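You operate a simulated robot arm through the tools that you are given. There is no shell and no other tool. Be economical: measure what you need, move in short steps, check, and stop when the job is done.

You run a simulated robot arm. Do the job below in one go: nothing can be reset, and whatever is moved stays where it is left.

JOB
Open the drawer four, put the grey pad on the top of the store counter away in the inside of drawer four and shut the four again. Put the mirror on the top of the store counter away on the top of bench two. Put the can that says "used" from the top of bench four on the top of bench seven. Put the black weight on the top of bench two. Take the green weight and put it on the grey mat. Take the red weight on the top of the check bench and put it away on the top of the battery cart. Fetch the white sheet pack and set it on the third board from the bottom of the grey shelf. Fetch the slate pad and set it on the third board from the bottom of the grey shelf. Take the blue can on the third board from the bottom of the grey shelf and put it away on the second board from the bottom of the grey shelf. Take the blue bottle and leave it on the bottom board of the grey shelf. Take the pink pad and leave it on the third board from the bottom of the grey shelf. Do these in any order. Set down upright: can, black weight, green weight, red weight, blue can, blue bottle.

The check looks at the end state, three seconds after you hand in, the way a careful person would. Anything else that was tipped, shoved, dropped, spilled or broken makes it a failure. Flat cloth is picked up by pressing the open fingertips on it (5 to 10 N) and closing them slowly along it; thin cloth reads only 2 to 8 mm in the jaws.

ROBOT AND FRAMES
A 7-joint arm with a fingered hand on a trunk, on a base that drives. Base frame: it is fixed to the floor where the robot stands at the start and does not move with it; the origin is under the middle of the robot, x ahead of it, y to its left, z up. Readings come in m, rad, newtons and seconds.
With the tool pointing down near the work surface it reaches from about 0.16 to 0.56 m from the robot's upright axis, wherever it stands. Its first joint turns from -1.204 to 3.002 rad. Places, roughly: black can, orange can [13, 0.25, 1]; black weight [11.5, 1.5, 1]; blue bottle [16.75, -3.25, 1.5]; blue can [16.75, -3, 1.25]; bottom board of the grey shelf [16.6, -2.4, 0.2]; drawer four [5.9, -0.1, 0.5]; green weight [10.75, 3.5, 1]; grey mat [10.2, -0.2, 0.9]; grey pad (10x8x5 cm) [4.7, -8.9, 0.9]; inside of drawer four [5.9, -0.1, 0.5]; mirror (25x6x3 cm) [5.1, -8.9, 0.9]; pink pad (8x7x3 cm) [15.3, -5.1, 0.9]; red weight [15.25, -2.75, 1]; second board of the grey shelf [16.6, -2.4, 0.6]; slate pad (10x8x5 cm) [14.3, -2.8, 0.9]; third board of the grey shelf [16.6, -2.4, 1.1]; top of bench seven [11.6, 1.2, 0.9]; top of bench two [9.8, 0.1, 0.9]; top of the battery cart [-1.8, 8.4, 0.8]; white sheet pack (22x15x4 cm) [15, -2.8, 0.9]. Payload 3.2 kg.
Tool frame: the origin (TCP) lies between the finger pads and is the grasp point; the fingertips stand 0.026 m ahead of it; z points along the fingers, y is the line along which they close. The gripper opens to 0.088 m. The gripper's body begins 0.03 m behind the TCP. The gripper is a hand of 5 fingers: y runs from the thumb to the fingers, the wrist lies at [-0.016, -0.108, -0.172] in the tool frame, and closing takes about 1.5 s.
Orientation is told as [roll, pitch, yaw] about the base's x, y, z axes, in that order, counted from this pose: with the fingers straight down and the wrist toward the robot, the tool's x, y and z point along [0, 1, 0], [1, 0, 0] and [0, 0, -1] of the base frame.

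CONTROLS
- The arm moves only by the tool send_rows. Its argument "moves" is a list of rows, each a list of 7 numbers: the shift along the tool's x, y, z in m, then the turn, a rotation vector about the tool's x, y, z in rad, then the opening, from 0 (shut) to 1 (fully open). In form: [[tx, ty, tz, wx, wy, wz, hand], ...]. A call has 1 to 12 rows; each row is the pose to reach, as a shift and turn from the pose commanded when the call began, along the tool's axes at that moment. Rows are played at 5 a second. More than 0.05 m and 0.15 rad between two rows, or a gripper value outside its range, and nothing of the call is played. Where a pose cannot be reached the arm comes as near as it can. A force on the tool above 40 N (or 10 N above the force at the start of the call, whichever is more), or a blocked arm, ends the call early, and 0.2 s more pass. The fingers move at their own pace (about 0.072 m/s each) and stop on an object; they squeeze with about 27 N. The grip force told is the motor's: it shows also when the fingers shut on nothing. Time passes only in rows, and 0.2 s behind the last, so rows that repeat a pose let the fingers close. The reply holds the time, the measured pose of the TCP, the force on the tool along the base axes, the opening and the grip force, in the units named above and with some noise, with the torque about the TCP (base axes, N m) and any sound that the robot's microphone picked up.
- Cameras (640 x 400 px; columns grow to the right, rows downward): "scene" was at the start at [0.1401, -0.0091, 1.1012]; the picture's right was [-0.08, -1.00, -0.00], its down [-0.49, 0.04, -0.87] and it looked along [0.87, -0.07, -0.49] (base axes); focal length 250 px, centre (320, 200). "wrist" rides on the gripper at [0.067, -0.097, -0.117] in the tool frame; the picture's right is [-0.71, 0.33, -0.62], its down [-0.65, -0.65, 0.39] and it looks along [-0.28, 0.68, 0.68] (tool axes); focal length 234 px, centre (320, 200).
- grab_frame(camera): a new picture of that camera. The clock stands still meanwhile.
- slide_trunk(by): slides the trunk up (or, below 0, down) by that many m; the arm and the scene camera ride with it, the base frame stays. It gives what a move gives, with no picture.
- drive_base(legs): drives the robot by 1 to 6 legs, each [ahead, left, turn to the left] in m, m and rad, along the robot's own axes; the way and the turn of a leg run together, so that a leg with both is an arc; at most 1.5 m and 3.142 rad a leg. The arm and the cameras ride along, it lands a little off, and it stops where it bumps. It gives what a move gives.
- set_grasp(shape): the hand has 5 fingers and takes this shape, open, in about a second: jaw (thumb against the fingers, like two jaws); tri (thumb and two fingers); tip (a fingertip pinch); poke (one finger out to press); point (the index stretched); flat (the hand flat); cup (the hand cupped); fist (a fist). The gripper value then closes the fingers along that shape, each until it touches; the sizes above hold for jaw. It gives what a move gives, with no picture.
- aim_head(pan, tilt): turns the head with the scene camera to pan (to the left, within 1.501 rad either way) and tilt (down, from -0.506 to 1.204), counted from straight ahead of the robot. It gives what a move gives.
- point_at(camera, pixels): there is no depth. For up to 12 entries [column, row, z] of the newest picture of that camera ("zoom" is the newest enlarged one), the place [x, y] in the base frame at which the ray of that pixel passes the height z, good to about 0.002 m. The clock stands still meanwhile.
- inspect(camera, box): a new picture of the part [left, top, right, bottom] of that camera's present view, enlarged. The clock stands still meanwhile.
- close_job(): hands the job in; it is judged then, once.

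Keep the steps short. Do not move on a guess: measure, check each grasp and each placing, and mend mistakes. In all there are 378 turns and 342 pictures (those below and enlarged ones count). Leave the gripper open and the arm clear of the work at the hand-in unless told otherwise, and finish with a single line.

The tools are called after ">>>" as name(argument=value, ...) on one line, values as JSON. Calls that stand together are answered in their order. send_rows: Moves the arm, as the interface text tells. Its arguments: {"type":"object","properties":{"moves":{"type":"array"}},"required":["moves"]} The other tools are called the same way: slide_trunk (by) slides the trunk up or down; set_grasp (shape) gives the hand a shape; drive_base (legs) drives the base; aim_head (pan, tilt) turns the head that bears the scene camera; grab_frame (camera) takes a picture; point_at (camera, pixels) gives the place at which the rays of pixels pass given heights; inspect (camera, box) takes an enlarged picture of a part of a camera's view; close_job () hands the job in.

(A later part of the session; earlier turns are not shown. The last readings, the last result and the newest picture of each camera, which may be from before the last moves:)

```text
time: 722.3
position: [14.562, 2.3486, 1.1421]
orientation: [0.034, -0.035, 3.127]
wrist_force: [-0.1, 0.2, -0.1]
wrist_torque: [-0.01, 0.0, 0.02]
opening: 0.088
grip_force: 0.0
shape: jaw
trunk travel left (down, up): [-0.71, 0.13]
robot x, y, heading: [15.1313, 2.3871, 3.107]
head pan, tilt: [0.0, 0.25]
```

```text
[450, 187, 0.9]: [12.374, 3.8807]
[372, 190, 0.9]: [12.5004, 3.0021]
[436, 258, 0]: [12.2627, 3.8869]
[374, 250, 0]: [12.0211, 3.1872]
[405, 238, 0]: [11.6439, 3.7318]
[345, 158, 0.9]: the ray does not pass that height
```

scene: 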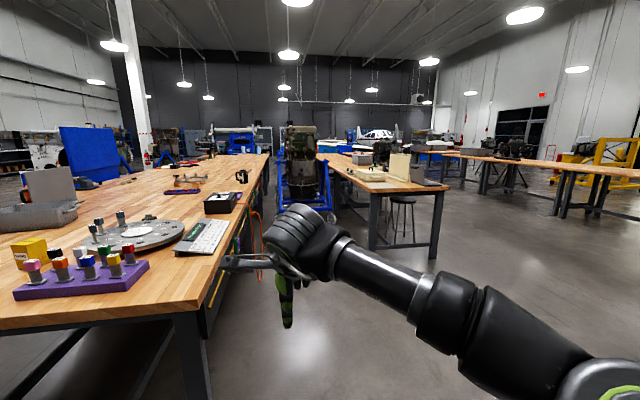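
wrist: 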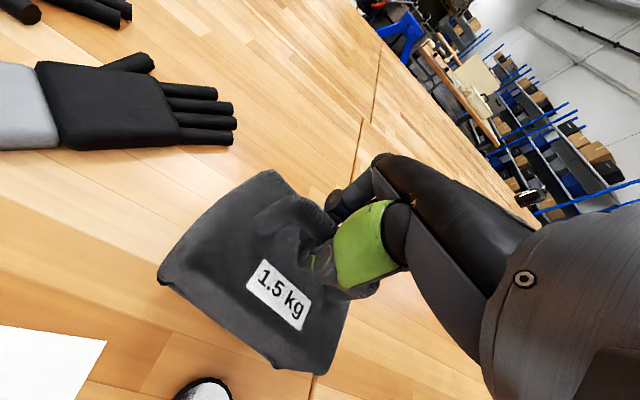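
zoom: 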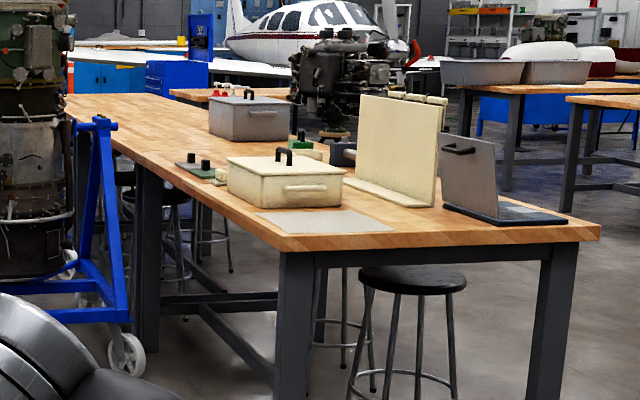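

The green block with a handle stands behind the beige box, near the north edge. I go round the bench's east end to its north side.

>>> drive_base(legs=[[1.2, 0, 0], [0.9, -0.9, 0], [0.1, -1.2, 0]])

>>> aim_head(pan=0.1, tilt=0.35)

>>> grab_frame(camera="scene")

```text
time: 740.0
position: [12.4005, 4.4774, 1.1413]
orientation: [0.036, -0.033, -3.134]
wrist_force: [-0.1, -0.3, 0.0]
wrist_torque: [0.02, 0.0, 0.02]
opening: 0.088
grip_force: 0.2
shape: jaw
trunk travel left (down, up): [-0.71, 0.13]
robot x, y, heading: [12.9711, 4.5299, 3.128]
head pan, tilt: [0.0, 0.25]
```

```text
time: 740.7
position: [12.4007, 4.4754, 1.1404]
orientation: [0.034, -0.036, -3.134]
wrist_force: [-0.1, -0.7, -0.4]
wrist_torque: [0.01, 0.02, 0.0]
opening: 0.0879
grip_force: 0.0
shape: jaw
trunk travel left (down, up): [-0.71, 0.13]
robot x, y, heading: [12.9699, 4.5252, 3.131]
head pan, tilt: [0.099, 0.351]
```

```text
177 pictures are left
```

scene: 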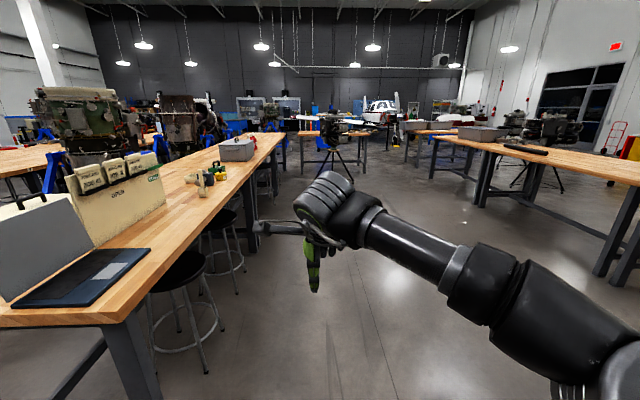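

I see the green weight at (217,170). I measure stools, edge and weight.

>>> inspect(camera="scene", box=[150, 120, 310, 230])

>>> point_at(camera="scene", pixels=[[217, 182, 0.9], [226, 172, 0.9], [190, 225, 0.9], [244, 268, 0], [205, 372, 0], [282, 135, 0.9], [155, 345, 0], [278, 190, 0], [335, 190, 0]])

```text
3.64 times, centred on (230, 175) of scene
```

zoom: 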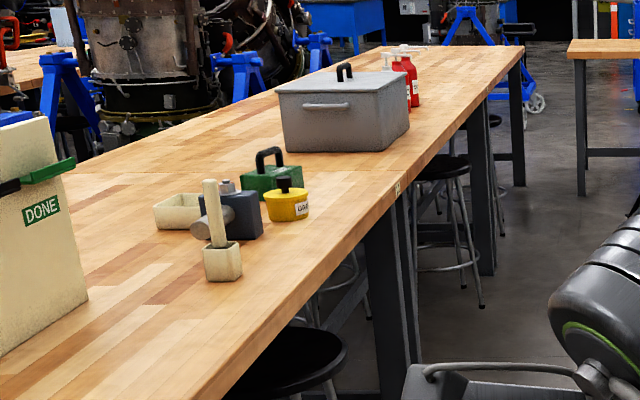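

```text
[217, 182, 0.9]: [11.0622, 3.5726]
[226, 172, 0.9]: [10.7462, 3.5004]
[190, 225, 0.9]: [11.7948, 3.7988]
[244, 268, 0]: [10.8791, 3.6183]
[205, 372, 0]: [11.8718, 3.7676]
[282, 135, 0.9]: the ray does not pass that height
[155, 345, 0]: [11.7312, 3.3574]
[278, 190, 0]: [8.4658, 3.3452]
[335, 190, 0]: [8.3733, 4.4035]
```

I drive west 2.2 m along y≈4.5 and face south to the weight.

>>> drive_base(legs=[[1.2, 0, 0], [1.0, 0, 0], [0, 0, 1.57]])

>>> aim_head(pan=0, tilt=0.6)

>>> grab_frame(camera="scene")

```text
time: 755.3
position: [10.8329, 3.9983, 1.1416]
orientation: [0.034, -0.037, -1.566]
wrist_force: [0.4, 0.1, -0.7]
wrist_torque: [0.0, 0.0, -0.02]
opening: 0.0878
grip_force: 0.0
shape: jaw
trunk travel left (down, up): [-0.71, 0.13]
robot x, y, heading: [10.786, 4.565, -1.586]
head pan, tilt: [0.099, 0.351]
```

```text
time: 756.0
position: [10.8323, 3.9984, 1.1402]
orientation: [0.036, -0.034, -1.568]
wrist_force: [-0.9, 0.4, 0.1]
wrist_torque: [-0.01, 0.01, -0.01]
opening: 0.088
grip_force: 0.0
shape: jaw
trunk travel left (down, up): [-0.71, 0.13]
robot x, y, heading: [10.784, 4.5659, -1.586]
head pan, tilt: [0.0, 0.6]
```

```text
175 pictures are left
```

scene: 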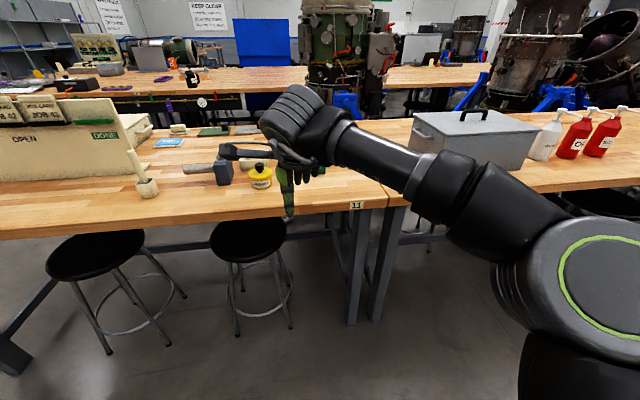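

The hand hides it; I pull the hand back and right.

>>> send_rows(moves=[[-0.03, -0.03, 0, 0, 0, 0, 1], [-0.06, -0.06, 0, 0, 0, 0, 1], [-0.09, -0.09, 0, 0, 0, 0, 1], [-0.12, -0.12, 0, 0, 0, 0, 1], [-0.15, -0.15, 0, 0, 0, 0, 1], [-0.18, -0.18, 0, 0, 0, 0, 1], [-0.2, -0.21, 0, 0, 0, 0, 1]])

>>> drive_base(legs=[[0.3, 0, 0]])

>>> grab_frame(camera="scene")

>>> inspect(camera="scene", box=[150, 130, 400, 330])

```text
time: 757.6
position: [10.6307, 4.2095, 1.1263]
orientation: [0.036, -0.037, -1.568]
wrist_force: [-1.1, -0.2, 0.8]
wrist_torque: [-0.03, 0.01, -0.01]
opening: 0.0879
grip_force: 0.0
shape: jaw
trunk travel left (down, up): [-0.71, 0.13]
robot x, y, heading: [10.7818, 4.5663, -1.584]
head pan, tilt: [0.0, 0.6]
```

```text
time: 759.7
position: [10.6278, 3.9034, 1.1269]
orientation: [0.036, -0.035, -1.563]
wrist_force: [0.5, -0.3, 0.6]
wrist_torque: [0.02, -0.01, 0.0]
opening: 0.0879
grip_force: 0.0
shape: jaw
trunk travel left (down, up): [-0.71, 0.13]
robot x, y, heading: [10.78, 4.2606, -1.579]
head pan, tilt: [0.0, 0.6]
```

```text
174 pictures are left
```

scene: 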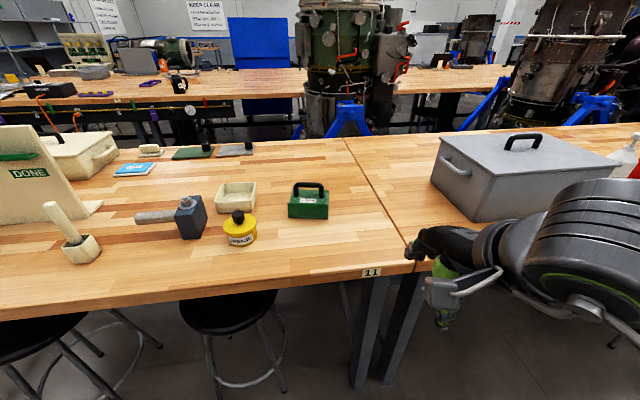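

```text
2.00 times, centred on (275, 230) of scene
```

zoom: 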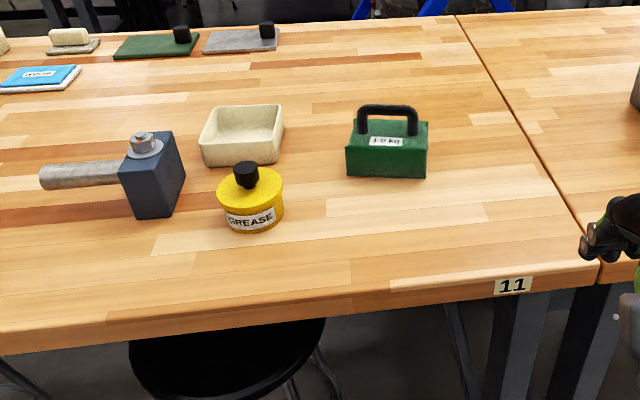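

The green 1.0 kg weight is in clear view. I measure it and bench edge/stool.

>>> point_at(camera="scene", pixels=[[288, 217, 0.9], [328, 219, 0.9], [296, 186, 0.98], [322, 187, 0.98], [296, 186, 1.0], [322, 187, 1.0], [335, 272, 0.9], [285, 392, 0], [240, 222, 0.98], [360, 385, 0]])

>>> inspect(camera="scene", box=[275, 170, 345, 230])

```text
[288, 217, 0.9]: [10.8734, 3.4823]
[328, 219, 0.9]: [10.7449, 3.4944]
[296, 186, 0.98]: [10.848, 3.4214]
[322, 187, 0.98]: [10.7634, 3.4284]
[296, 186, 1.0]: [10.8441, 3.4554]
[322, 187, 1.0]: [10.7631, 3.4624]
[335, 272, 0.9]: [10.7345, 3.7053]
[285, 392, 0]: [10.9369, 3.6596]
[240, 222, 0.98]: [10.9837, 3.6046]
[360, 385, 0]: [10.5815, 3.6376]
```

```text
6.67 times, centred on (310, 200) of scene
```

zoom: 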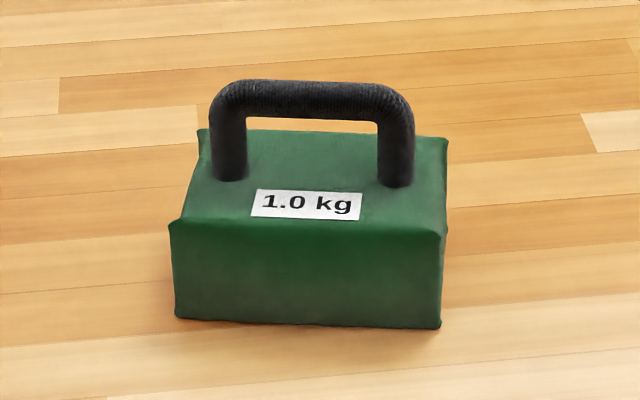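

Bar centre ≈(10.804,3.445,0.99). I drive 0.27 forward, then bring the hand above the bar.

>>> drive_base(legs=[[0.15, 0, 0], [0.12, 0, 0]])

>>> send_rows(moves=[[0.03, 0.03, 0, 0, 0, 0, 1], [0.06, 0.06, 0, 0, 0, 0, 1], [0.09, 0.09, 0, 0, 0, 0, 1], [0.12, 0.12, 0, 0, 0, 0, 1], [0.15, 0.15, 0, 0, 0, 0, 1], [0.1745, 0.186, 0, 0, 0, -0.05, 1], [0.1745, 0.186, 0.03, 0, 0, -0.05, 1]])

>>> grab_frame(camera="wrist")

>>> inspect(camera="wrist", box=[140, 180, 380, 380])

```text
time: 761.9
position: [10.6251, 3.6344, 1.1258]
orientation: [0.035, -0.034, -1.563]
wrist_force: [0.1, 0.2, 0.0]
wrist_torque: [-0.01, 0.06, -0.01]
opening: 0.088
grip_force: 0.0
shape: jaw
trunk travel left (down, up): [-0.71, 0.13]
robot x, y, heading: [10.7752, 3.9893, -1.583]
head pan, tilt: [0.0, 0.6]
```

```text
time: 763.5
position: [10.7995, 3.4492, 1.1086]
orientation: [0.035, -0.039, -1.513]
wrist_force: [-1.4, 0.9, -0.4]
wrist_torque: [-0.02, 0.03, 0.0]
opening: 0.0878
grip_force: 0.1
shape: jaw
trunk travel left (down, up): [-0.71, 0.13]
robot x, y, heading: [10.7748, 3.9913, -1.583]
head pan, tilt: [0.0, 0.6]
```

```text
171 pictures are left
```

wrist: 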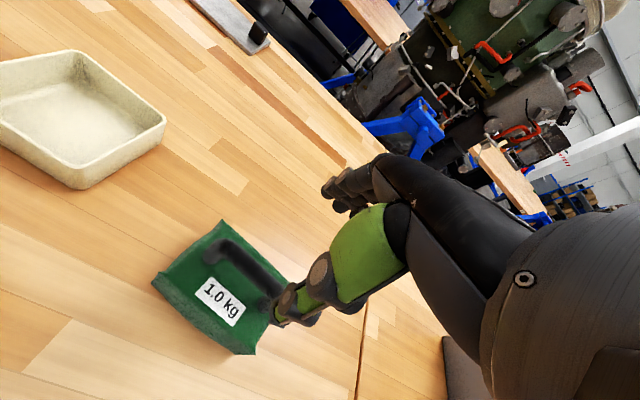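

```text
2.00 times, centred on (260, 280) of wrist
```

zoom: 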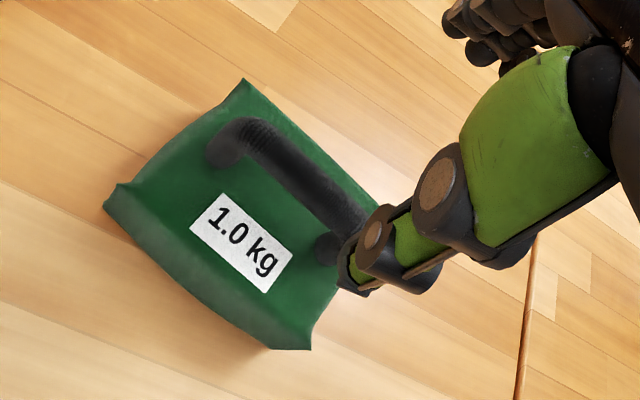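

>>> point_at(camera="wrist", pixels=[[225, 245, 0.99], [252, 264, 0.99], [284, 286, 0.99]])

```text
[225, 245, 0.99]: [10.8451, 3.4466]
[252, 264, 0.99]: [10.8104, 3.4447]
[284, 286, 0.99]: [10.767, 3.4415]
```

Bar centred (10.806,3.444). I lower to 0.993 and close, then test‑lift.

>>> send_rows(moves=[[0.005, 0.005, 0.04, 0, 0, 0, 1], [0.005, 0.005, 0.08, 0, 0, 0, 1], [0.005, 0.005, 0.105, 0, 0, 0, 1], [0.005, 0.005, 0.116, 0, 0, 0, 1], [0.005, 0.005, 0.116, 0, 0, 0, 0], [0.005, 0.005, 0.116, 0, 0, 0, 0], [0.005, 0.005, 0.116, 0, 0, 0, 0], [0.005, 0.005, 0.116, 0, 0, 0, 0], [0.005, 0.005, 0.116, 0, 0, 0, 0], [0.005, 0.005, 0.116, 0, 0, 0, 0], [0.005, 0.005, 0.116, 0, 0, 0, 0]])

>>> send_rows(moves=[[0, 0, -0.01, 0, 0, 0, 0], [0, 0, -0.03, 0, 0, 0, 0], [0, 0, -0.06, 0, 0, 0, 0]])

>>> grab_frame(camera="scene")

```text
time: 765.9
position: [10.8115, 3.4402, 0.991]
orientation: [0.034, -0.033, -1.511]
wrist_force: [-0.8, -0.1, 0.3]
wrist_torque: [-0.13, -0.03, -0.05]
opening: 0.0078
grip_force: 26.9
shape: jaw
trunk travel left (down, up): [-0.71, 0.13]
robot x, y, heading: [10.7743, 3.9904, -1.579]
head pan, tilt: [0.0, 0.6]
```

```text
time: 766.7
position: [10.8088, 3.443, 1.0522]
orientation: [0.034, -0.037, -1.514]
wrist_force: [0.6, -0.5, -9.4]
wrist_torque: [-0.15, 0.0, 0.03]
opening: 0.0079
grip_force: 27.5
shape: jaw
trunk travel left (down, up): [-0.71, 0.13]
robot x, y, heading: [10.7769, 3.9924, -1.583]
head pan, tilt: [0.0, 0.6]
```

```text
169 pictures are left
```

scene: 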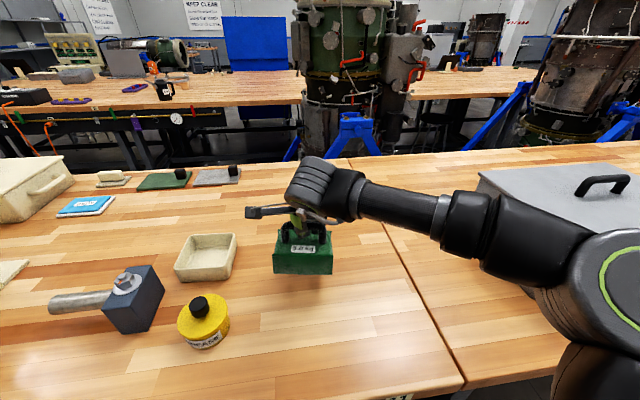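

Held (9.4 N). I lift, back out and carry it around to bench two.

>>> slide_trunk(by=0.11)

>>> drive_base(legs=[[-0.55, 0, 0], [0, 0, 1.58], [1.5, 0, 0], [0.8, 0, 0], [1.0, -1.0, 0], [0.9, -1.05, 0]])

>>> drive_base(legs=[[0, 0, 1.57], [-1.5, 0, 0], [-1.5, 0, 0]])

```text
time: 768.1
position: [10.8101, 3.4411, 1.1623]
orientation: [0.033, -0.035, -1.513]
wrist_force: [0.2, -0.3, -10.3]
wrist_torque: [-0.08, -0.05, 0.02]
opening: 0.0076
grip_force: 27.2
shape: jaw
trunk travel left (down, up): [-0.82, 0.02]
robot x, y, heading: [10.7757, 3.9931, -1.581]
head pan, tilt: [0.0, 0.6]
```

```text
time: 799.3
position: [15.5594, 2.5528, 1.1627]
orientation: [0.033, -0.034, 0.075]
wrist_force: [0.3, -1.0, -9.4]
wrist_torque: [0.03, -0.1, 0.0]
opening: 0.0076
grip_force: 27.3
shape: jaw
trunk travel left (down, up): [-0.82, 0.02]
robot x, y, heading: [15.0053, 2.5094, 0.011]
head pan, tilt: [0.0, 0.6]
```

```text
time: 817.6
position: [14.9866, 0.0548, 1.1623]
orientation: [0.032, -0.035, 1.632]
wrist_force: [0.1, 0.0, -9.9]
wrist_torque: [0.1, 0.02, -0.01]
opening: 0.0074
grip_force: 27.3
shape: jaw
trunk travel left (down, up): [-0.82, 0.02]
robot x, y, heading: [15.0189, -0.5005, 1.568]
head pan, tilt: [0.0, 0.6]
```

I retract the arm 0.15 and go west along the bench, then turn west past the chest.

>>> send_rows(moves=[[0, -0.045, 0, 0, 0, 0, 0], [0, -0.09, 0, 0, 0, 0, 0], [0, -0.13, 0, 0, 0, 0, 0], [0, -0.16, 0, 0, 0, 0, 0]])

>>> drive_base(legs=[[-0.09, 1.0, 0], [0, 1.0, 0], [0, 0.42, 0], [-0.78, 0.2, 0], [0, 0, 1.57]])

>>> drive_base(legs=[[0.9, 0.02, 0], [0.9, 0, 0]])

>>> aim_head(pan=0, tilt=0.45)

>>> grab_frame(camera="scene")

```text
time: 818.6
position: [14.9962, -0.1072, 1.1574]
orientation: [0.032, -0.035, 1.63]
wrist_force: [0.9, -1.6, -10.0]
wrist_torque: [0.05, -0.01, 0.02]
opening: 0.0075
grip_force: 27.4
shape: jaw
trunk travel left (down, up): [-0.82, 0.02]
robot x, y, heading: [15.019, -0.4946, 1.565]
head pan, tilt: [0.0, 0.6]
```

```text
time: 838.5
position: [11.9996, -1.3612, 1.1548]
orientation: [0.034, -0.036, -3.097]
wrist_force: [0.6, -0.3, -10.4]
wrist_torque: [-0.01, 0.08, -0.03]
opening: 0.0079
grip_force: 27.1
shape: jaw
trunk travel left (down, up): [-0.82, 0.02]
robot x, y, heading: [12.3952, -1.3442, 3.118]
head pan, tilt: [0.0, 0.6]
```

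```text
time: 847.7
position: [10.1927, -1.3568, 1.156]
orientation: [0.034, -0.036, -3.081]
wrist_force: [0.2, 0.5, -10.1]
wrist_torque: [-0.04, 0.08, -0.01]
opening: 0.0071
grip_force: 27.0
shape: jaw
trunk travel left (down, up): [-0.82, 0.02]
robot x, y, heading: [10.5828, -1.3357, 3.126]
head pan, tilt: [0.0, 0.6]
```

```text
time: 848.4
position: [10.1925, -1.3563, 1.1557]
orientation: [0.032, -0.034, -3.085]
wrist_force: [-0.3, -0.4, -9.8]
wrist_torque: [-0.02, 0.07, 0.02]
opening: 0.0077
grip_force: 26.9
shape: jaw
trunk travel left (down, up): [-0.82, 0.02]
robot x, y, heading: [10.5807, -1.3376, 3.133]
head pan, tilt: [0.0, 0.45]
```

```text
168 pictures are left
```

scene: 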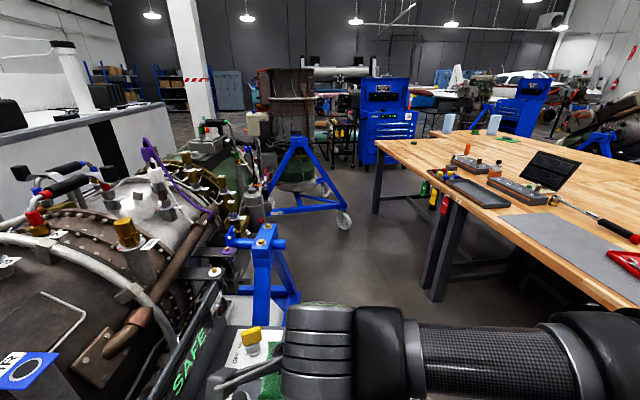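

I turn north, advance to y≈−0.78 and strafe left in front of the mat.

>>> drive_base(legs=[[0, 0, -1.57], [0.55, 0, 0], [0, 0.25, 0]])

>>> aim_head(pan=0.15, tilt=0.7)

>>> grab_frame(camera="scene")

```text
time: 856.8
position: [10.3155, -0.3889, 1.157]
orientation: [0.033, -0.034, 1.629]
wrist_force: [0.8, 0.1, -9.7]
wrist_torque: [0.07, 0.02, 0.02]
opening: 0.0071
grip_force: 26.5
shape: jaw
trunk travel left (down, up): [-0.82, 0.02]
robot x, y, heading: [10.3377, -0.7771, 1.566]
head pan, tilt: [0.0, 0.45]
```

```text
time: 857.6
position: [10.3142, -0.3895, 1.1562]
orientation: [0.032, -0.031, 1.63]
wrist_force: [-0.5, 0.3, -10.8]
wrist_torque: [0.05, 0.03, -0.02]
opening: 0.0074
grip_force: 26.9
shape: jaw
trunk travel left (down, up): [-0.82, 0.02]
robot x, y, heading: [10.3381, -0.7802, 1.563]
head pan, tilt: [0.15, 0.7]
```

```text
167 pictures are left
```

scene: 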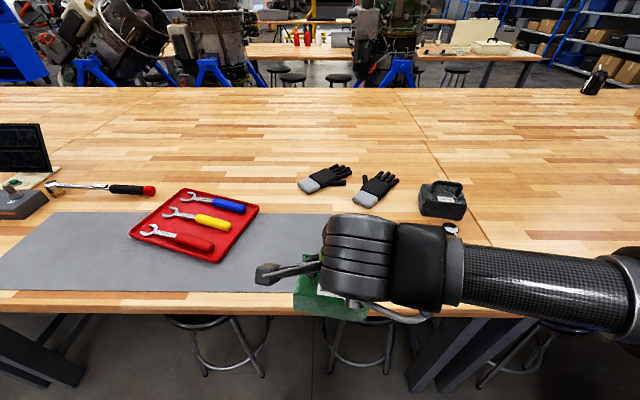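

I measure the tray's right edge and the mat's edges.

>>> point_at(camera="scene", pixels=[[258, 207, 0.91], [216, 263, 0.91], [258, 215, 0.9], [325, 214, 0.9], [240, 290, 0.9], [290, 255, 0.9], [10, 288, 0.9], [60, 212, 0.9], [130, 235, 0.91]])

```text
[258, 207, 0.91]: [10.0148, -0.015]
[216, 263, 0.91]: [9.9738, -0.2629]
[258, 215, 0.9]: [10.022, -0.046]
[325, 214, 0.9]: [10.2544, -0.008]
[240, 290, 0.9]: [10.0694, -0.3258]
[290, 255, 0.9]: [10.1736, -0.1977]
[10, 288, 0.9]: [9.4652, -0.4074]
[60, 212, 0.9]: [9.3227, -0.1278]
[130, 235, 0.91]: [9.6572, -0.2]
```

Target on the mat: (10.165,−0.165), clear of the tray by ~9 cm. I shift base 0.1 forward, 0.13 left, and extend.

>>> drive_base(legs=[[0.1, 0.13, 0]])

>>> send_rows(moves=[[0.005, 0.04, 0, 0, 0, 0, 0], [0.01, 0.08, 0, 0, 0, 0, 0], [0.012, 0.12, 0, 0, 0, 0, 0]])

>>> grab_frame(camera="scene")

```text
time: 859.0
position: [10.1876, -0.2867, 1.1561]
orientation: [0.033, -0.036, 1.627]
wrist_force: [0.8, 0.2, -9.3]
wrist_torque: [0.08, 0.0, -0.02]
opening: 0.0076
grip_force: 27.0
shape: jaw
trunk travel left (down, up): [-0.82, 0.02]
robot x, y, heading: [10.2093, -0.6796, 1.561]
head pan, tilt: [0.15, 0.7]
```

```text
time: 859.8
position: [10.1682, -0.166, 1.159]
orientation: [0.031, -0.029, 1.627]
wrist_force: [0.1, 1.8, -10.0]
wrist_torque: [0.09, 0.0, -0.01]
opening: 0.0073
grip_force: 26.7
shape: jaw
trunk travel left (down, up): [-0.82, 0.02]
robot x, y, heading: [10.2104, -0.6781, 1.558]
head pan, tilt: [0.15, 0.7]
```

```text
166 pictures are left
```

scene: 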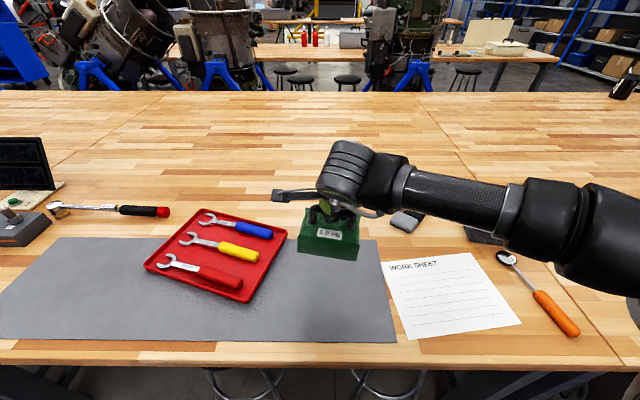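

Well placed. I lower: trunk −0.13, then rows.

>>> slide_trunk(by=-0.13)

>>> send_rows(moves=[[0, 0, 0.01, 0, 0, 0, 0], [0, 0, 0.018, 0, 0, 0, 0], [0, 0, 0.024, 0, 0, 0, 0], [0, 0, 0.03, 0, 0, 0, 0], [0, 0, 0.036, 0, 0, 0, 0], [0, 0, 0.042, 0, 0, 0, 0]])

>>> inspect(camera="scene", box=[220, 150, 440, 330])

```text
time: 861.4
position: [10.1697, -0.1674, 1.0299]
orientation: [0.033, -0.033, 1.628]
wrist_force: [1.0, -0.2, -10.0]
wrist_torque: [0.05, 0.0, 0.01]
opening: 0.0072
grip_force: 27.1
shape: jaw
trunk travel left (down, up): [-0.69, 0.15]
robot x, y, heading: [10.2118, -0.678, 1.561]
head pan, tilt: [0.15, 0.7]
```

```text
time: 862.8
position: [10.1681, -0.1681, 0.9893]
orientation: [0.032, -0.035, 1.629]
wrist_force: [-3.3, -0.1, -1.1]
wrist_torque: [0.02, -0.01, -0.01]
opening: 0.0059
grip_force: 27.5
shape: jaw
trunk travel left (down, up): [-0.69, 0.15]
robot x, y, heading: [10.2077, -0.6778, 1.563]
head pan, tilt: [0.15, 0.7]
```

```text
2.22 times, centred on (330, 240) of scene
```

zoom: 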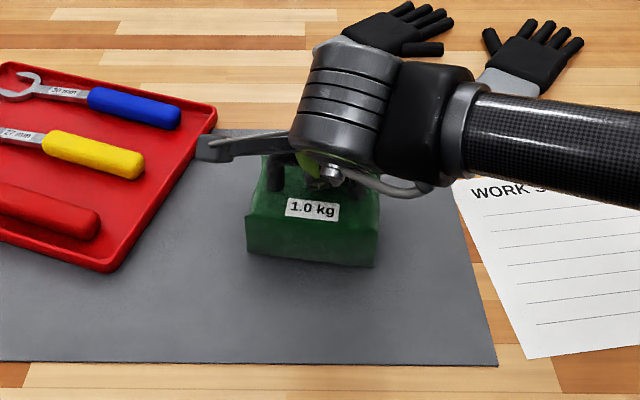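

Seated on the mat (weight off the hand). I lower 3 mm more, release, lift and back away.

>>> send_rows(moves=[[0, 0, 0.003, 0, 0, 0, 0], [0, 0, 0.003, 0, 0, 0, 0.3], [0, 0, 0.003, 0, 0, 0, 0.6], [0, 0, 0.003, 0, 0, 0, 1], [0, 0, 0.003, 0, 0, 0, 1], [0, 0, 0.003, 0, 0, 0, 1], [0, 0, 0.003, 0, 0, 0, 1], [0, 0, -0.03, 0, 0, 0, 1], [0, 0, -0.07, 0, 0, 0, 1], [0, 0, -0.11, 0, 0, 0, 1], [0, 0, -0.15, 0, 0, 0, 1]])

>>> drive_base(legs=[[-0.1, 0, 0], [0, -0.45, 0], [-0.55, 0, 0]])

>>> aim_head(pan=0.5, tilt=0.5)

>>> inspect(camera="scene", box=[150, 60, 450, 260])

```text
time: 865.2
position: [10.1733, -0.174, 1.1392]
orientation: [0.03, -0.035, 1.63]
wrist_force: [0.5, -0.7, 0.2]
wrist_torque: [-0.03, -0.04, 0.01]
opening: 0.0881
grip_force: 0.0
shape: jaw
trunk travel left (down, up): [-0.69, 0.15]
robot x, y, heading: [10.2127, -0.6773, 1.561]
head pan, tilt: [0.15, 0.7]
```

```text
time: 871.4
position: [10.6176, -0.831, 1.139]
orientation: [0.031, -0.034, 1.633]
wrist_force: [-0.3, -0.1, -0.7]
wrist_torque: [0.03, 0.02, -0.02]
opening: 0.0879
grip_force: 0.1
shape: jaw
trunk travel left (down, up): [-0.69, 0.15]
robot x, y, heading: [10.6554, -1.3337, 1.562]
head pan, tilt: [0.15, 0.7]
```

```text
time: 872.3
position: [10.6166, -0.8317, 1.1396]
orientation: [0.032, -0.033, 1.634]
wrist_force: [-0.6, -0.7, 0.5]
wrist_torque: [0.0, 0.02, 0.04]
opening: 0.088
grip_force: 0.1
shape: jaw
trunk travel left (down, up): [-0.69, 0.15]
robot x, y, heading: [10.6605, -1.3323, 1.561]
head pan, tilt: [0.499, 0.499]
```

```text
2.00 times, centred on (300, 160) of scene
```

zoom: 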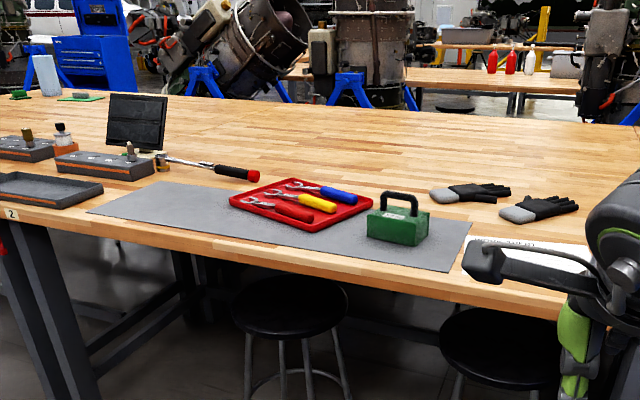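

Green weight is on the mat, upright. Next the check bench/shelf area. I back down the aisle and head east.

>>> drive_base(legs=[[-1.4, -0.2, 0], [-1.2, -0.2, 0], [0, 0, -1.57], [1.5, 0, 0], [0.8, 0, 0]])

>>> aim_head(pan=0.2, tilt=0.3)

>>> grab_frame(camera="scene")

```text
time: 899.9
position: [13.8714, -3.9215, 1.1398]
orientation: [0.033, -0.036, 0.054]
wrist_force: [-1.1, 1.1, -0.2]
wrist_torque: [0.01, 0.03, 0.0]
opening: 0.0876
grip_force: 0.1
shape: jaw
trunk travel left (down, up): [-0.69, 0.15]
robot x, y, heading: [13.3676, -3.957, -0.017]
head pan, tilt: [0.499, 0.499]
```

```text
time: 900.7
position: [13.8696, -3.9218, 1.1407]
orientation: [0.029, -0.034, 0.052]
wrist_force: [-0.7, 0.1, -0.3]
wrist_torque: [0.0, -0.01, -0.04]
opening: 0.0881
grip_force: 0.1
shape: jaw
trunk travel left (down, up): [-0.69, 0.15]
robot x, y, heading: [13.3648, -3.956, -0.02]
head pan, tilt: [0.201, 0.3]
```

```text
163 pictures are left
```

scene: 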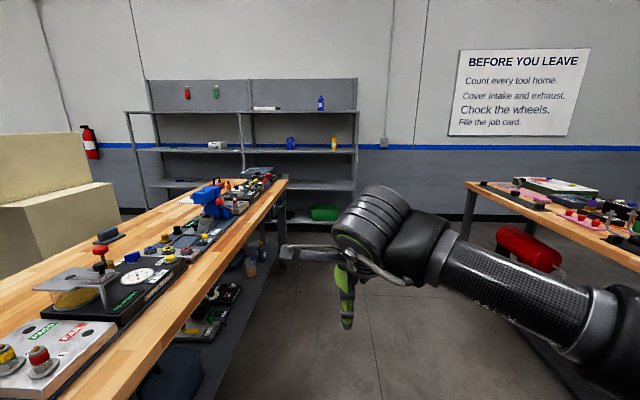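

The grey shelf is ahead with blue bottle (top) and blue can; check bench at left. I zoom in.

>>> inspect(camera="scene", box=[110, 70, 370, 240])

>>> inspect(camera="scene", box=[130, 160, 290, 280])

>>> point_at(camera="scene", pixels=[[287, 181, 0.9], [100, 385, 0.9], [357, 215, 0.2], [280, 250, 0], [465, 187, 0.9], [640, 265, 0.9], [470, 255, 0], [355, 150, 1.1]])

```text
2.35 times, centred on (240, 155) of scene
```

zoom: 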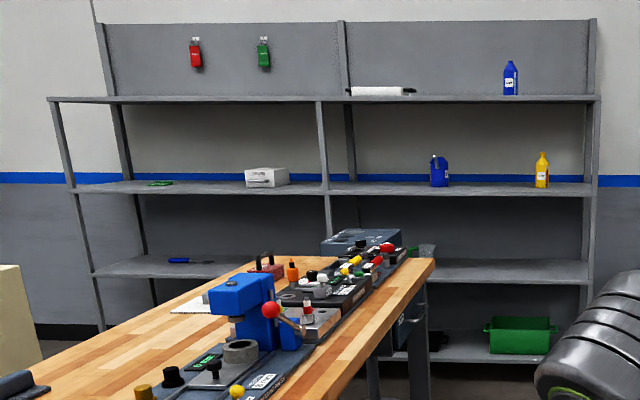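

```text
3.33 times, centred on (210, 220) of scene
```

zoom: 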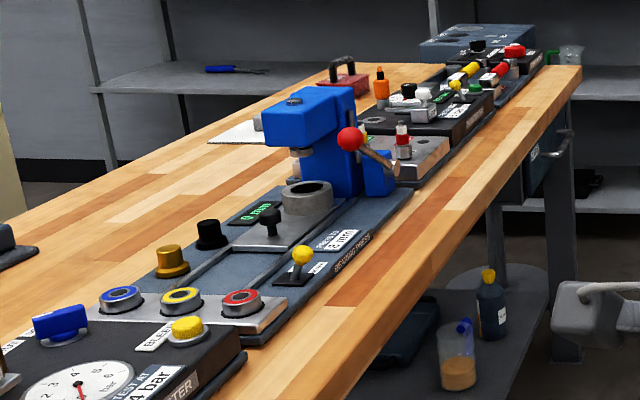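

```text
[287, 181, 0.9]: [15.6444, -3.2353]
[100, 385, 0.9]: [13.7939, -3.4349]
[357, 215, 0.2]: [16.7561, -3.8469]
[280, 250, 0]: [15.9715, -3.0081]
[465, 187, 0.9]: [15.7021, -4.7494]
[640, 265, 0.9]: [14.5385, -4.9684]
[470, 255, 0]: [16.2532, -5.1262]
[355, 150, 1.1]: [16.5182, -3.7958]
```

Plan: pink pad first (south bench at right, pad ≈(15.3,−5.1)), then the rest. I drive to (15.3,−4.2) and face south.

>>> drive_base(legs=[[1.0, -0.1, 0], [0.9, -0.1, 0], [0, 0, -1.55]])

>>> aim_head(pan=0, tilt=0.65)

>>> send_rows(moves=[[-0.03, -0.03, 0, 0, 0, 0, 1], [-0.06, -0.06, 0, 0, 0, 0, 1], [-0.09, -0.09, 0, 0, 0, 0, 1], [-0.12, -0.12, 0, 0, 0, 0, 1], [-0.15, -0.15, 0, 0, 0, 0, 1]])

>>> grab_frame(camera="scene")

```text
time: 914.0
position: [15.304, -4.6845, 1.1396]
orientation: [0.032, -0.036, -1.496]
wrist_force: [-0.8, -0.3, 0.8]
wrist_torque: [-0.03, -0.02, 0.03]
opening: 0.088
grip_force: 0.1
shape: jaw
trunk travel left (down, up): [-0.69, 0.15]
robot x, y, heading: [15.2589, -4.1816, -1.563]
head pan, tilt: [0.201, 0.3]
```

```text
time: 914.8
position: [15.3048, -4.6843, 1.1396]
orientation: [0.032, -0.034, -1.495]
wrist_force: [-0.6, 0.2, 0.8]
wrist_torque: [0.0, 0.0, 0.0]
opening: 0.0877
grip_force: 0.1
shape: jaw
trunk travel left (down, up): [-0.69, 0.15]
robot x, y, heading: [15.2552, -4.1853, -1.562]
head pan, tilt: [0.0, 0.649]
```

```text
time: 916.0
position: [15.1426, -4.5446, 1.1292]
orientation: [0.033, -0.036, -1.495]
wrist_force: [-0.2, 0.6, 0.4]
wrist_torque: [0.01, 0.0, 0.0]
opening: 0.0878
grip_force: 0.0
shape: jaw
trunk travel left (down, up): [-0.69, 0.15]
robot x, y, heading: [15.2564, -4.182, -1.561]
head pan, tilt: [0.0, 0.649]
```

```text
160 pictures are left
```

scene: 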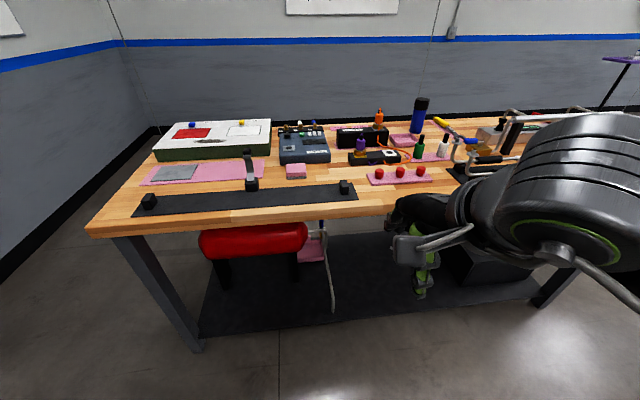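

The small pink block at (296,171) is the pink pad. I zoom and measure.

>>> inspect(camera="scene", box=[220, 110, 400, 230])

>>> point_at(camera="scene", pixels=[[287, 177, 0.9], [307, 176, 0.9], [296, 178, 0.9], [296, 164, 0.93], [358, 200, 0.9], [340, 215, 0.9], [250, 150, 1.0], [410, 182, 0.9]])

```text
3.33 times, centred on (310, 170) of scene
```

zoom: 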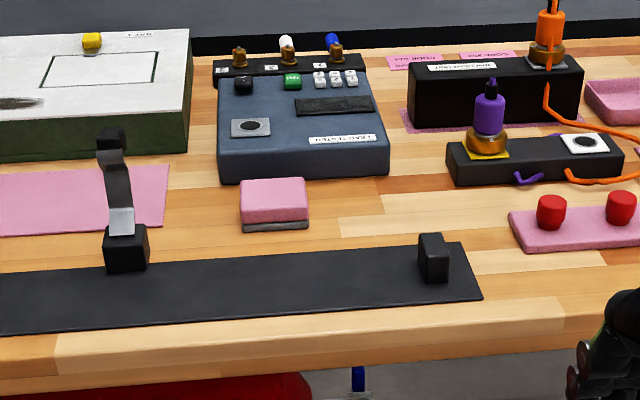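

```text
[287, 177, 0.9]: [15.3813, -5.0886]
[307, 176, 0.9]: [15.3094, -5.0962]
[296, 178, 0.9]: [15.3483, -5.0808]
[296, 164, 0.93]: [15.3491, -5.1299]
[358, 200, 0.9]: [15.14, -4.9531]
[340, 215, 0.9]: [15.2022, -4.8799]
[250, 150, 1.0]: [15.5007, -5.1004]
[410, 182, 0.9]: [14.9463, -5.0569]
```

Pad centre ≈(15.347,−5.125); its back nearly touches the grey device, so I'll press lightly on it and drag it ~3 cm toward me before gripping. First get over it.

>>> drive_base(legs=[[0.4, 0.07, 0]])

>>> send_rows(moves=[[0.03, 0.035, 0, 0, 0, 0, 0], [0.06, 0.07, 0, 0, 0, 0, 0], [0.09, 0.105, 0, 0, 0, 0.03, 0], [0.12, 0.14, 0, 0, 0, 0.06, 0], [0.12, 0.175, 0, 0, 0, 0.08, 0], [0.12, 0.19, 0, 0, 0, 0.08, 0], [0.12, 0.19, 0.04, 0, 0, 0.08, 0], [0.12, 0.19, 0.08, 0, 0, 0.08, 0]])

>>> grab_frame(camera="wrist")

>>> grab_frame(camera="scene")

```text
time: 918.5
position: [15.2153, -4.9437, 1.1278]
orientation: [0.031, -0.034, -1.497]
wrist_force: [0.2, -0.2, 0.7]
wrist_torque: [0.01, -0.01, 0.01]
opening: 0.0878
grip_force: 0.1
shape: jaw
trunk travel left (down, up): [-0.69, 0.15]
robot x, y, heading: [15.3266, -4.5779, -1.566]
head pan, tilt: [0.0, 0.649]
```

```text
time: 920.3
position: [15.3512, -5.1263, 1.0574]
orientation: [0.036, -0.031, -1.577]
wrist_force: [0.0, -0.9, -0.1]
wrist_torque: [-0.02, -0.02, 0.02]
opening: 0.0
grip_force: 27.1
shape: jaw
trunk travel left (down, up): [-0.69, 0.15]
robot x, y, heading: [15.3299, -4.5781, -1.565]
head pan, tilt: [0.0, 0.649]
```

```text
158 pictures are left
```

wrist: 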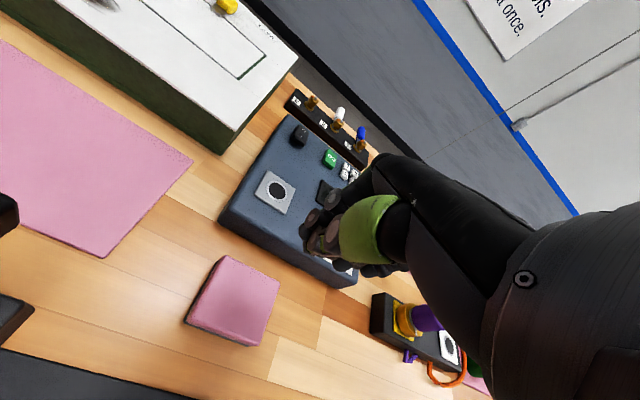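

```text
157 pictures are left
```

scene: 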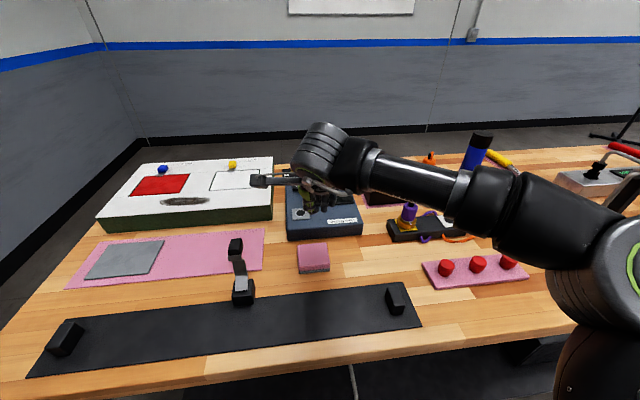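

From the wrist view there is a gap behind the pad. I measure pad corners and device front.

>>> point_at(camera="wrist", pixels=[[228, 255, 0.93], [280, 285, 0.93], [248, 345, 0.93], [186, 320, 0.93], [220, 220, 0.9], [330, 287, 0.9], [233, 300, 0.93]])

```text
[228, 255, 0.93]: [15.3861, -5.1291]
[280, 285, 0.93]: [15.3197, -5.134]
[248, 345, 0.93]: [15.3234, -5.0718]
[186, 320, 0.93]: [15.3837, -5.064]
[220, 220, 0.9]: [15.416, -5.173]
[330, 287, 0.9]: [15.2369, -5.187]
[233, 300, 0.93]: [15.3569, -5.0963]
```

Pad centre (15.353,−5.10), gap to the device 46 mm — enough. I shift back 26 mm, open, lower and grip.

>>> send_rows(moves=[[0, -0.026, 0, 0, 0, 0, 0.5], [0, -0.026, 0, 0, 0, 0, 1], [0, -0.026, 0, 0, 0, 0, 1], [0, -0.026, 0.04, 0, 0, 0, 1], [0, -0.026, 0.08, 0, 0, 0, 1], [0, -0.026, 0.11, 0, 0, 0, 1], [0, -0.026, 0.12, 0, 0, 0, 1]])

>>> grab_frame(camera="wrist")

```text
time: 921.9
position: [15.3554, -5.1039, 0.9379]
orientation: [0.036, -0.033, -1.575]
wrist_force: [0.2, -0.3, 0.4]
wrist_torque: [0.0, 0.04, 0.02]
opening: 0.0878
grip_force: 0.0
shape: jaw
trunk travel left (down, up): [-0.69, 0.15]
robot x, y, heading: [15.3291, -4.5782, -1.564]
head pan, tilt: [0.0, 0.649]
```

```text
156 pictures are left
```

wrist: 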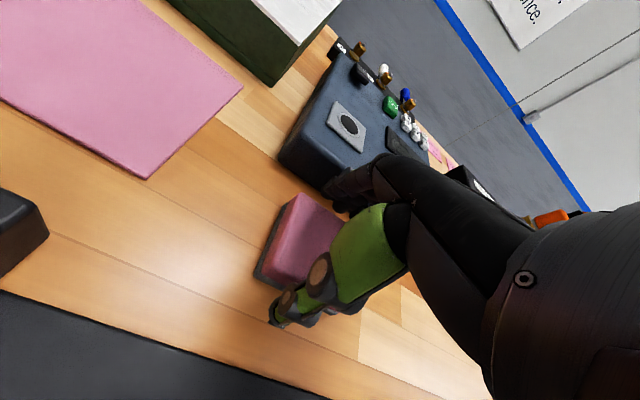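

Straddled. I close and lift.

>>> send_rows(moves=[[0, 0, 0.004, 0, 0, 0, 1], [0, 0, 0.004, 0, 0, 0, 0.5], [0, 0, 0.004, 0, 0, 0, 0], [0, 0, 0.004, 0, 0, 0, 0], [0, 0, 0.004, 0, 0, 0, 0], [0, 0, 0.004, 0, 0, 0, 0], [0, 0, -0.04, 0, 0, 0, 0], [0, 0, -0.08, 0, 0, 0, 0], [0, 0, -0.12, 0, 0, 0, 0], [0, 0, -0.16, 0, 0, 0, 0]])

>>> grab_frame(camera="wrist")

```text
time: 924.1
position: [15.3507, -5.0994, 1.0988]
orientation: [0.035, -0.03, -1.576]
wrist_force: [-1.4, 0.6, -0.1]
wrist_torque: [-0.03, -0.01, 0.02]
opening: 0.0621
grip_force: 27.1
shape: jaw
trunk travel left (down, up): [-0.69, 0.15]
robot x, y, heading: [15.3316, -4.5806, -1.56]
head pan, tilt: [0.0, 0.649]
```

```text
155 pictures are left
```

wrist: 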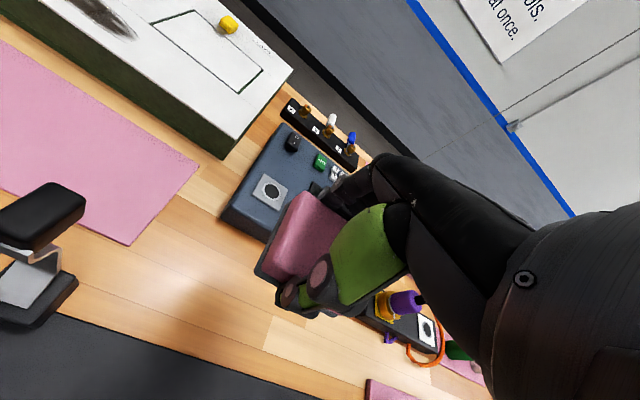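

Pad held (62 mm). I back up, raise, turn east and approach the shelf's right end.

>>> drive_base(legs=[[-0.45, 0, 0], [0, 0, 1.56], [0.5, 0.45, 0]])

>>> slide_trunk(by=0.13)

>>> aim_head(pan=0.1, tilt=0.3)

>>> grab_frame(camera="scene")

```text
time: 933.9
position: [16.3559, -3.6788, 1.0982]
orientation: [0.035, -0.03, -0.031]
wrist_force: [1.1, -0.1, 0.1]
wrist_torque: [-0.04, 0.0, 0.02]
opening: 0.0619
grip_force: 26.6
shape: jaw
trunk travel left (down, up): [-0.69, 0.15]
robot x, y, heading: [15.8332, -3.6858, -0.021]
head pan, tilt: [0.0, 0.649]
```

```text
time: 935.5
position: [16.3558, -3.6793, 1.2293]
orientation: [0.035, -0.033, -0.032]
wrist_force: [0.0, 0.4, -0.5]
wrist_torque: [0.01, 0.0, -0.03]
opening: 0.0625
grip_force: 27.1
shape: jaw
trunk travel left (down, up): [-0.82, 0.02]
robot x, y, heading: [15.8341, -3.6852, -0.019]
head pan, tilt: [0.0, 0.649]
```

```text
time: 936.4
position: [16.3558, -3.678, 1.2285]
orientation: [0.036, -0.031, -0.03]
wrist_force: [0.0, 0.4, -1.0]
wrist_torque: [0.02, -0.04, 0.0]
opening: 0.062
grip_force: 27.6
shape: jaw
trunk travel left (down, up): [-0.82, 0.02]
robot x, y, heading: [15.8339, -3.6841, -0.027]
head pan, tilt: [0.099, 0.3]
```

```text
154 pictures are left
```

scene: 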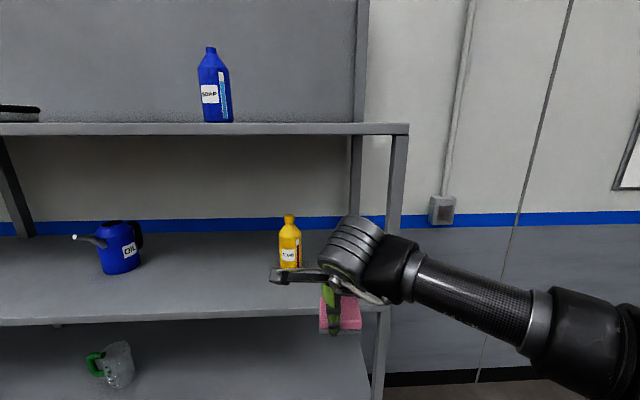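

I measure the third board's front edge, yellow bottle, blue can and the top board edge.

>>> point_at(camera="scene", pixels=[[10, 325, 1.1], [300, 308, 1.1], [360, 304, 1.1], [290, 267, 1.1], [120, 275, 1.1], [215, 122, 1.5], [200, 134, 1.49], [400, 134, 1.49], [240, 280, 1.1], [10, 134, 1.49], [115, 388, 0.65]])

```text
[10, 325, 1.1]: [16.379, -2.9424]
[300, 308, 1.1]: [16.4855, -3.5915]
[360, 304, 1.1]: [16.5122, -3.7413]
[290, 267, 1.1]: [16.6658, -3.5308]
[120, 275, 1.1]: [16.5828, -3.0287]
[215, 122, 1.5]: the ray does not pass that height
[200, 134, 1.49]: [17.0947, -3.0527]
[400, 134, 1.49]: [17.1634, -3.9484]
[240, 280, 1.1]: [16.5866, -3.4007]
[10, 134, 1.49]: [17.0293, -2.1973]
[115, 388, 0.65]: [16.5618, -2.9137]
```

Board front edge x≈16.45 at y −3.4. I'll place the pad at (16.56,−3.40), between the yellow bottle and blue can: strafe left 0.28, then forward 0.2.

>>> drive_base(legs=[[0, 0.28, 0.02], [0.2, 0, 0]])

>>> grab_frame(camera="scene")

>>> grab_frame(camera="wrist")

```text
time: 939.5
position: [16.5554, -3.3831, 1.2292]
orientation: [0.036, -0.033, -0.005]
wrist_force: [1.2, -0.5, -1.7]
wrist_torque: [0.03, 0.01, -0.01]
opening: 0.0621
grip_force: 26.3
shape: jaw
trunk travel left (down, up): [-0.82, 0.02]
robot x, y, heading: [16.0397, -3.4059, 0.009]
head pan, tilt: [0.099, 0.3]
```

```text
153 pictures are left
```

scene: 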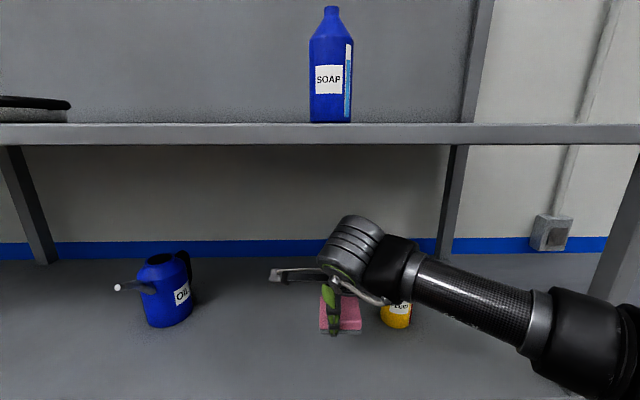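

```text
152 pictures are left
```

wrist: 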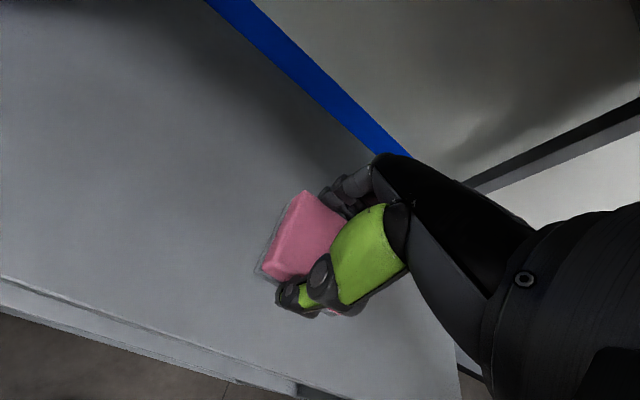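

Over the board. I lower with the trunk 0.06 and then to contact.

>>> slide_trunk(by=-0.06)

>>> send_rows(moves=[[0, 0, 0.008, 0, 0, 0, 0], [0, 0, 0.016, 0, 0, 0, 0], [0, 0, 0.024, 0, 0, 0, 0], [0, 0, 0.032, 0, 0, 0, 0], [0, 0, 0.04, 0, 0, 0, 0], [0, 0, 0.048, 0, 0, 0, 0], [0, 0, 0.056, 0, 0, 0, 0]])

>>> grab_frame(camera="wrist")

```text
time: 940.5
position: [16.5552, -3.384, 1.1682]
orientation: [0.034, -0.033, -0.006]
wrist_force: [0.6, 0.0, 0.2]
wrist_torque: [0.03, -0.01, -0.03]
opening: 0.0622
grip_force: 27.1
shape: jaw
trunk travel left (down, up): [-0.76, 0.08]
robot x, y, heading: [16.0379, -3.4082, 0.008]
head pan, tilt: [0.099, 0.3]
```

```text
time: 942.1
position: [16.557, -3.3819, 1.1148]
orientation: [0.036, -0.038, -0.007]
wrist_force: [1.1, -0.6, 6.2]
wrist_torque: [0.0, 0.15, -0.01]
opening: 0.0618
grip_force: 27.2
shape: jaw
trunk travel left (down, up): [-0.76, 0.08]
robot x, y, heading: [16.0349, -3.4049, 0.01]
head pan, tilt: [0.099, 0.3]
```

```text
151 pictures are left
```

wrist: 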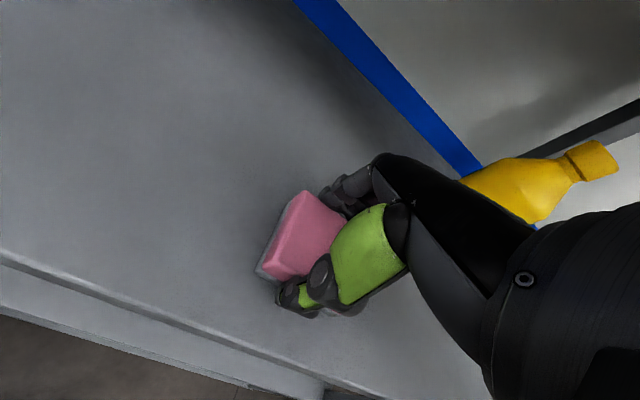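

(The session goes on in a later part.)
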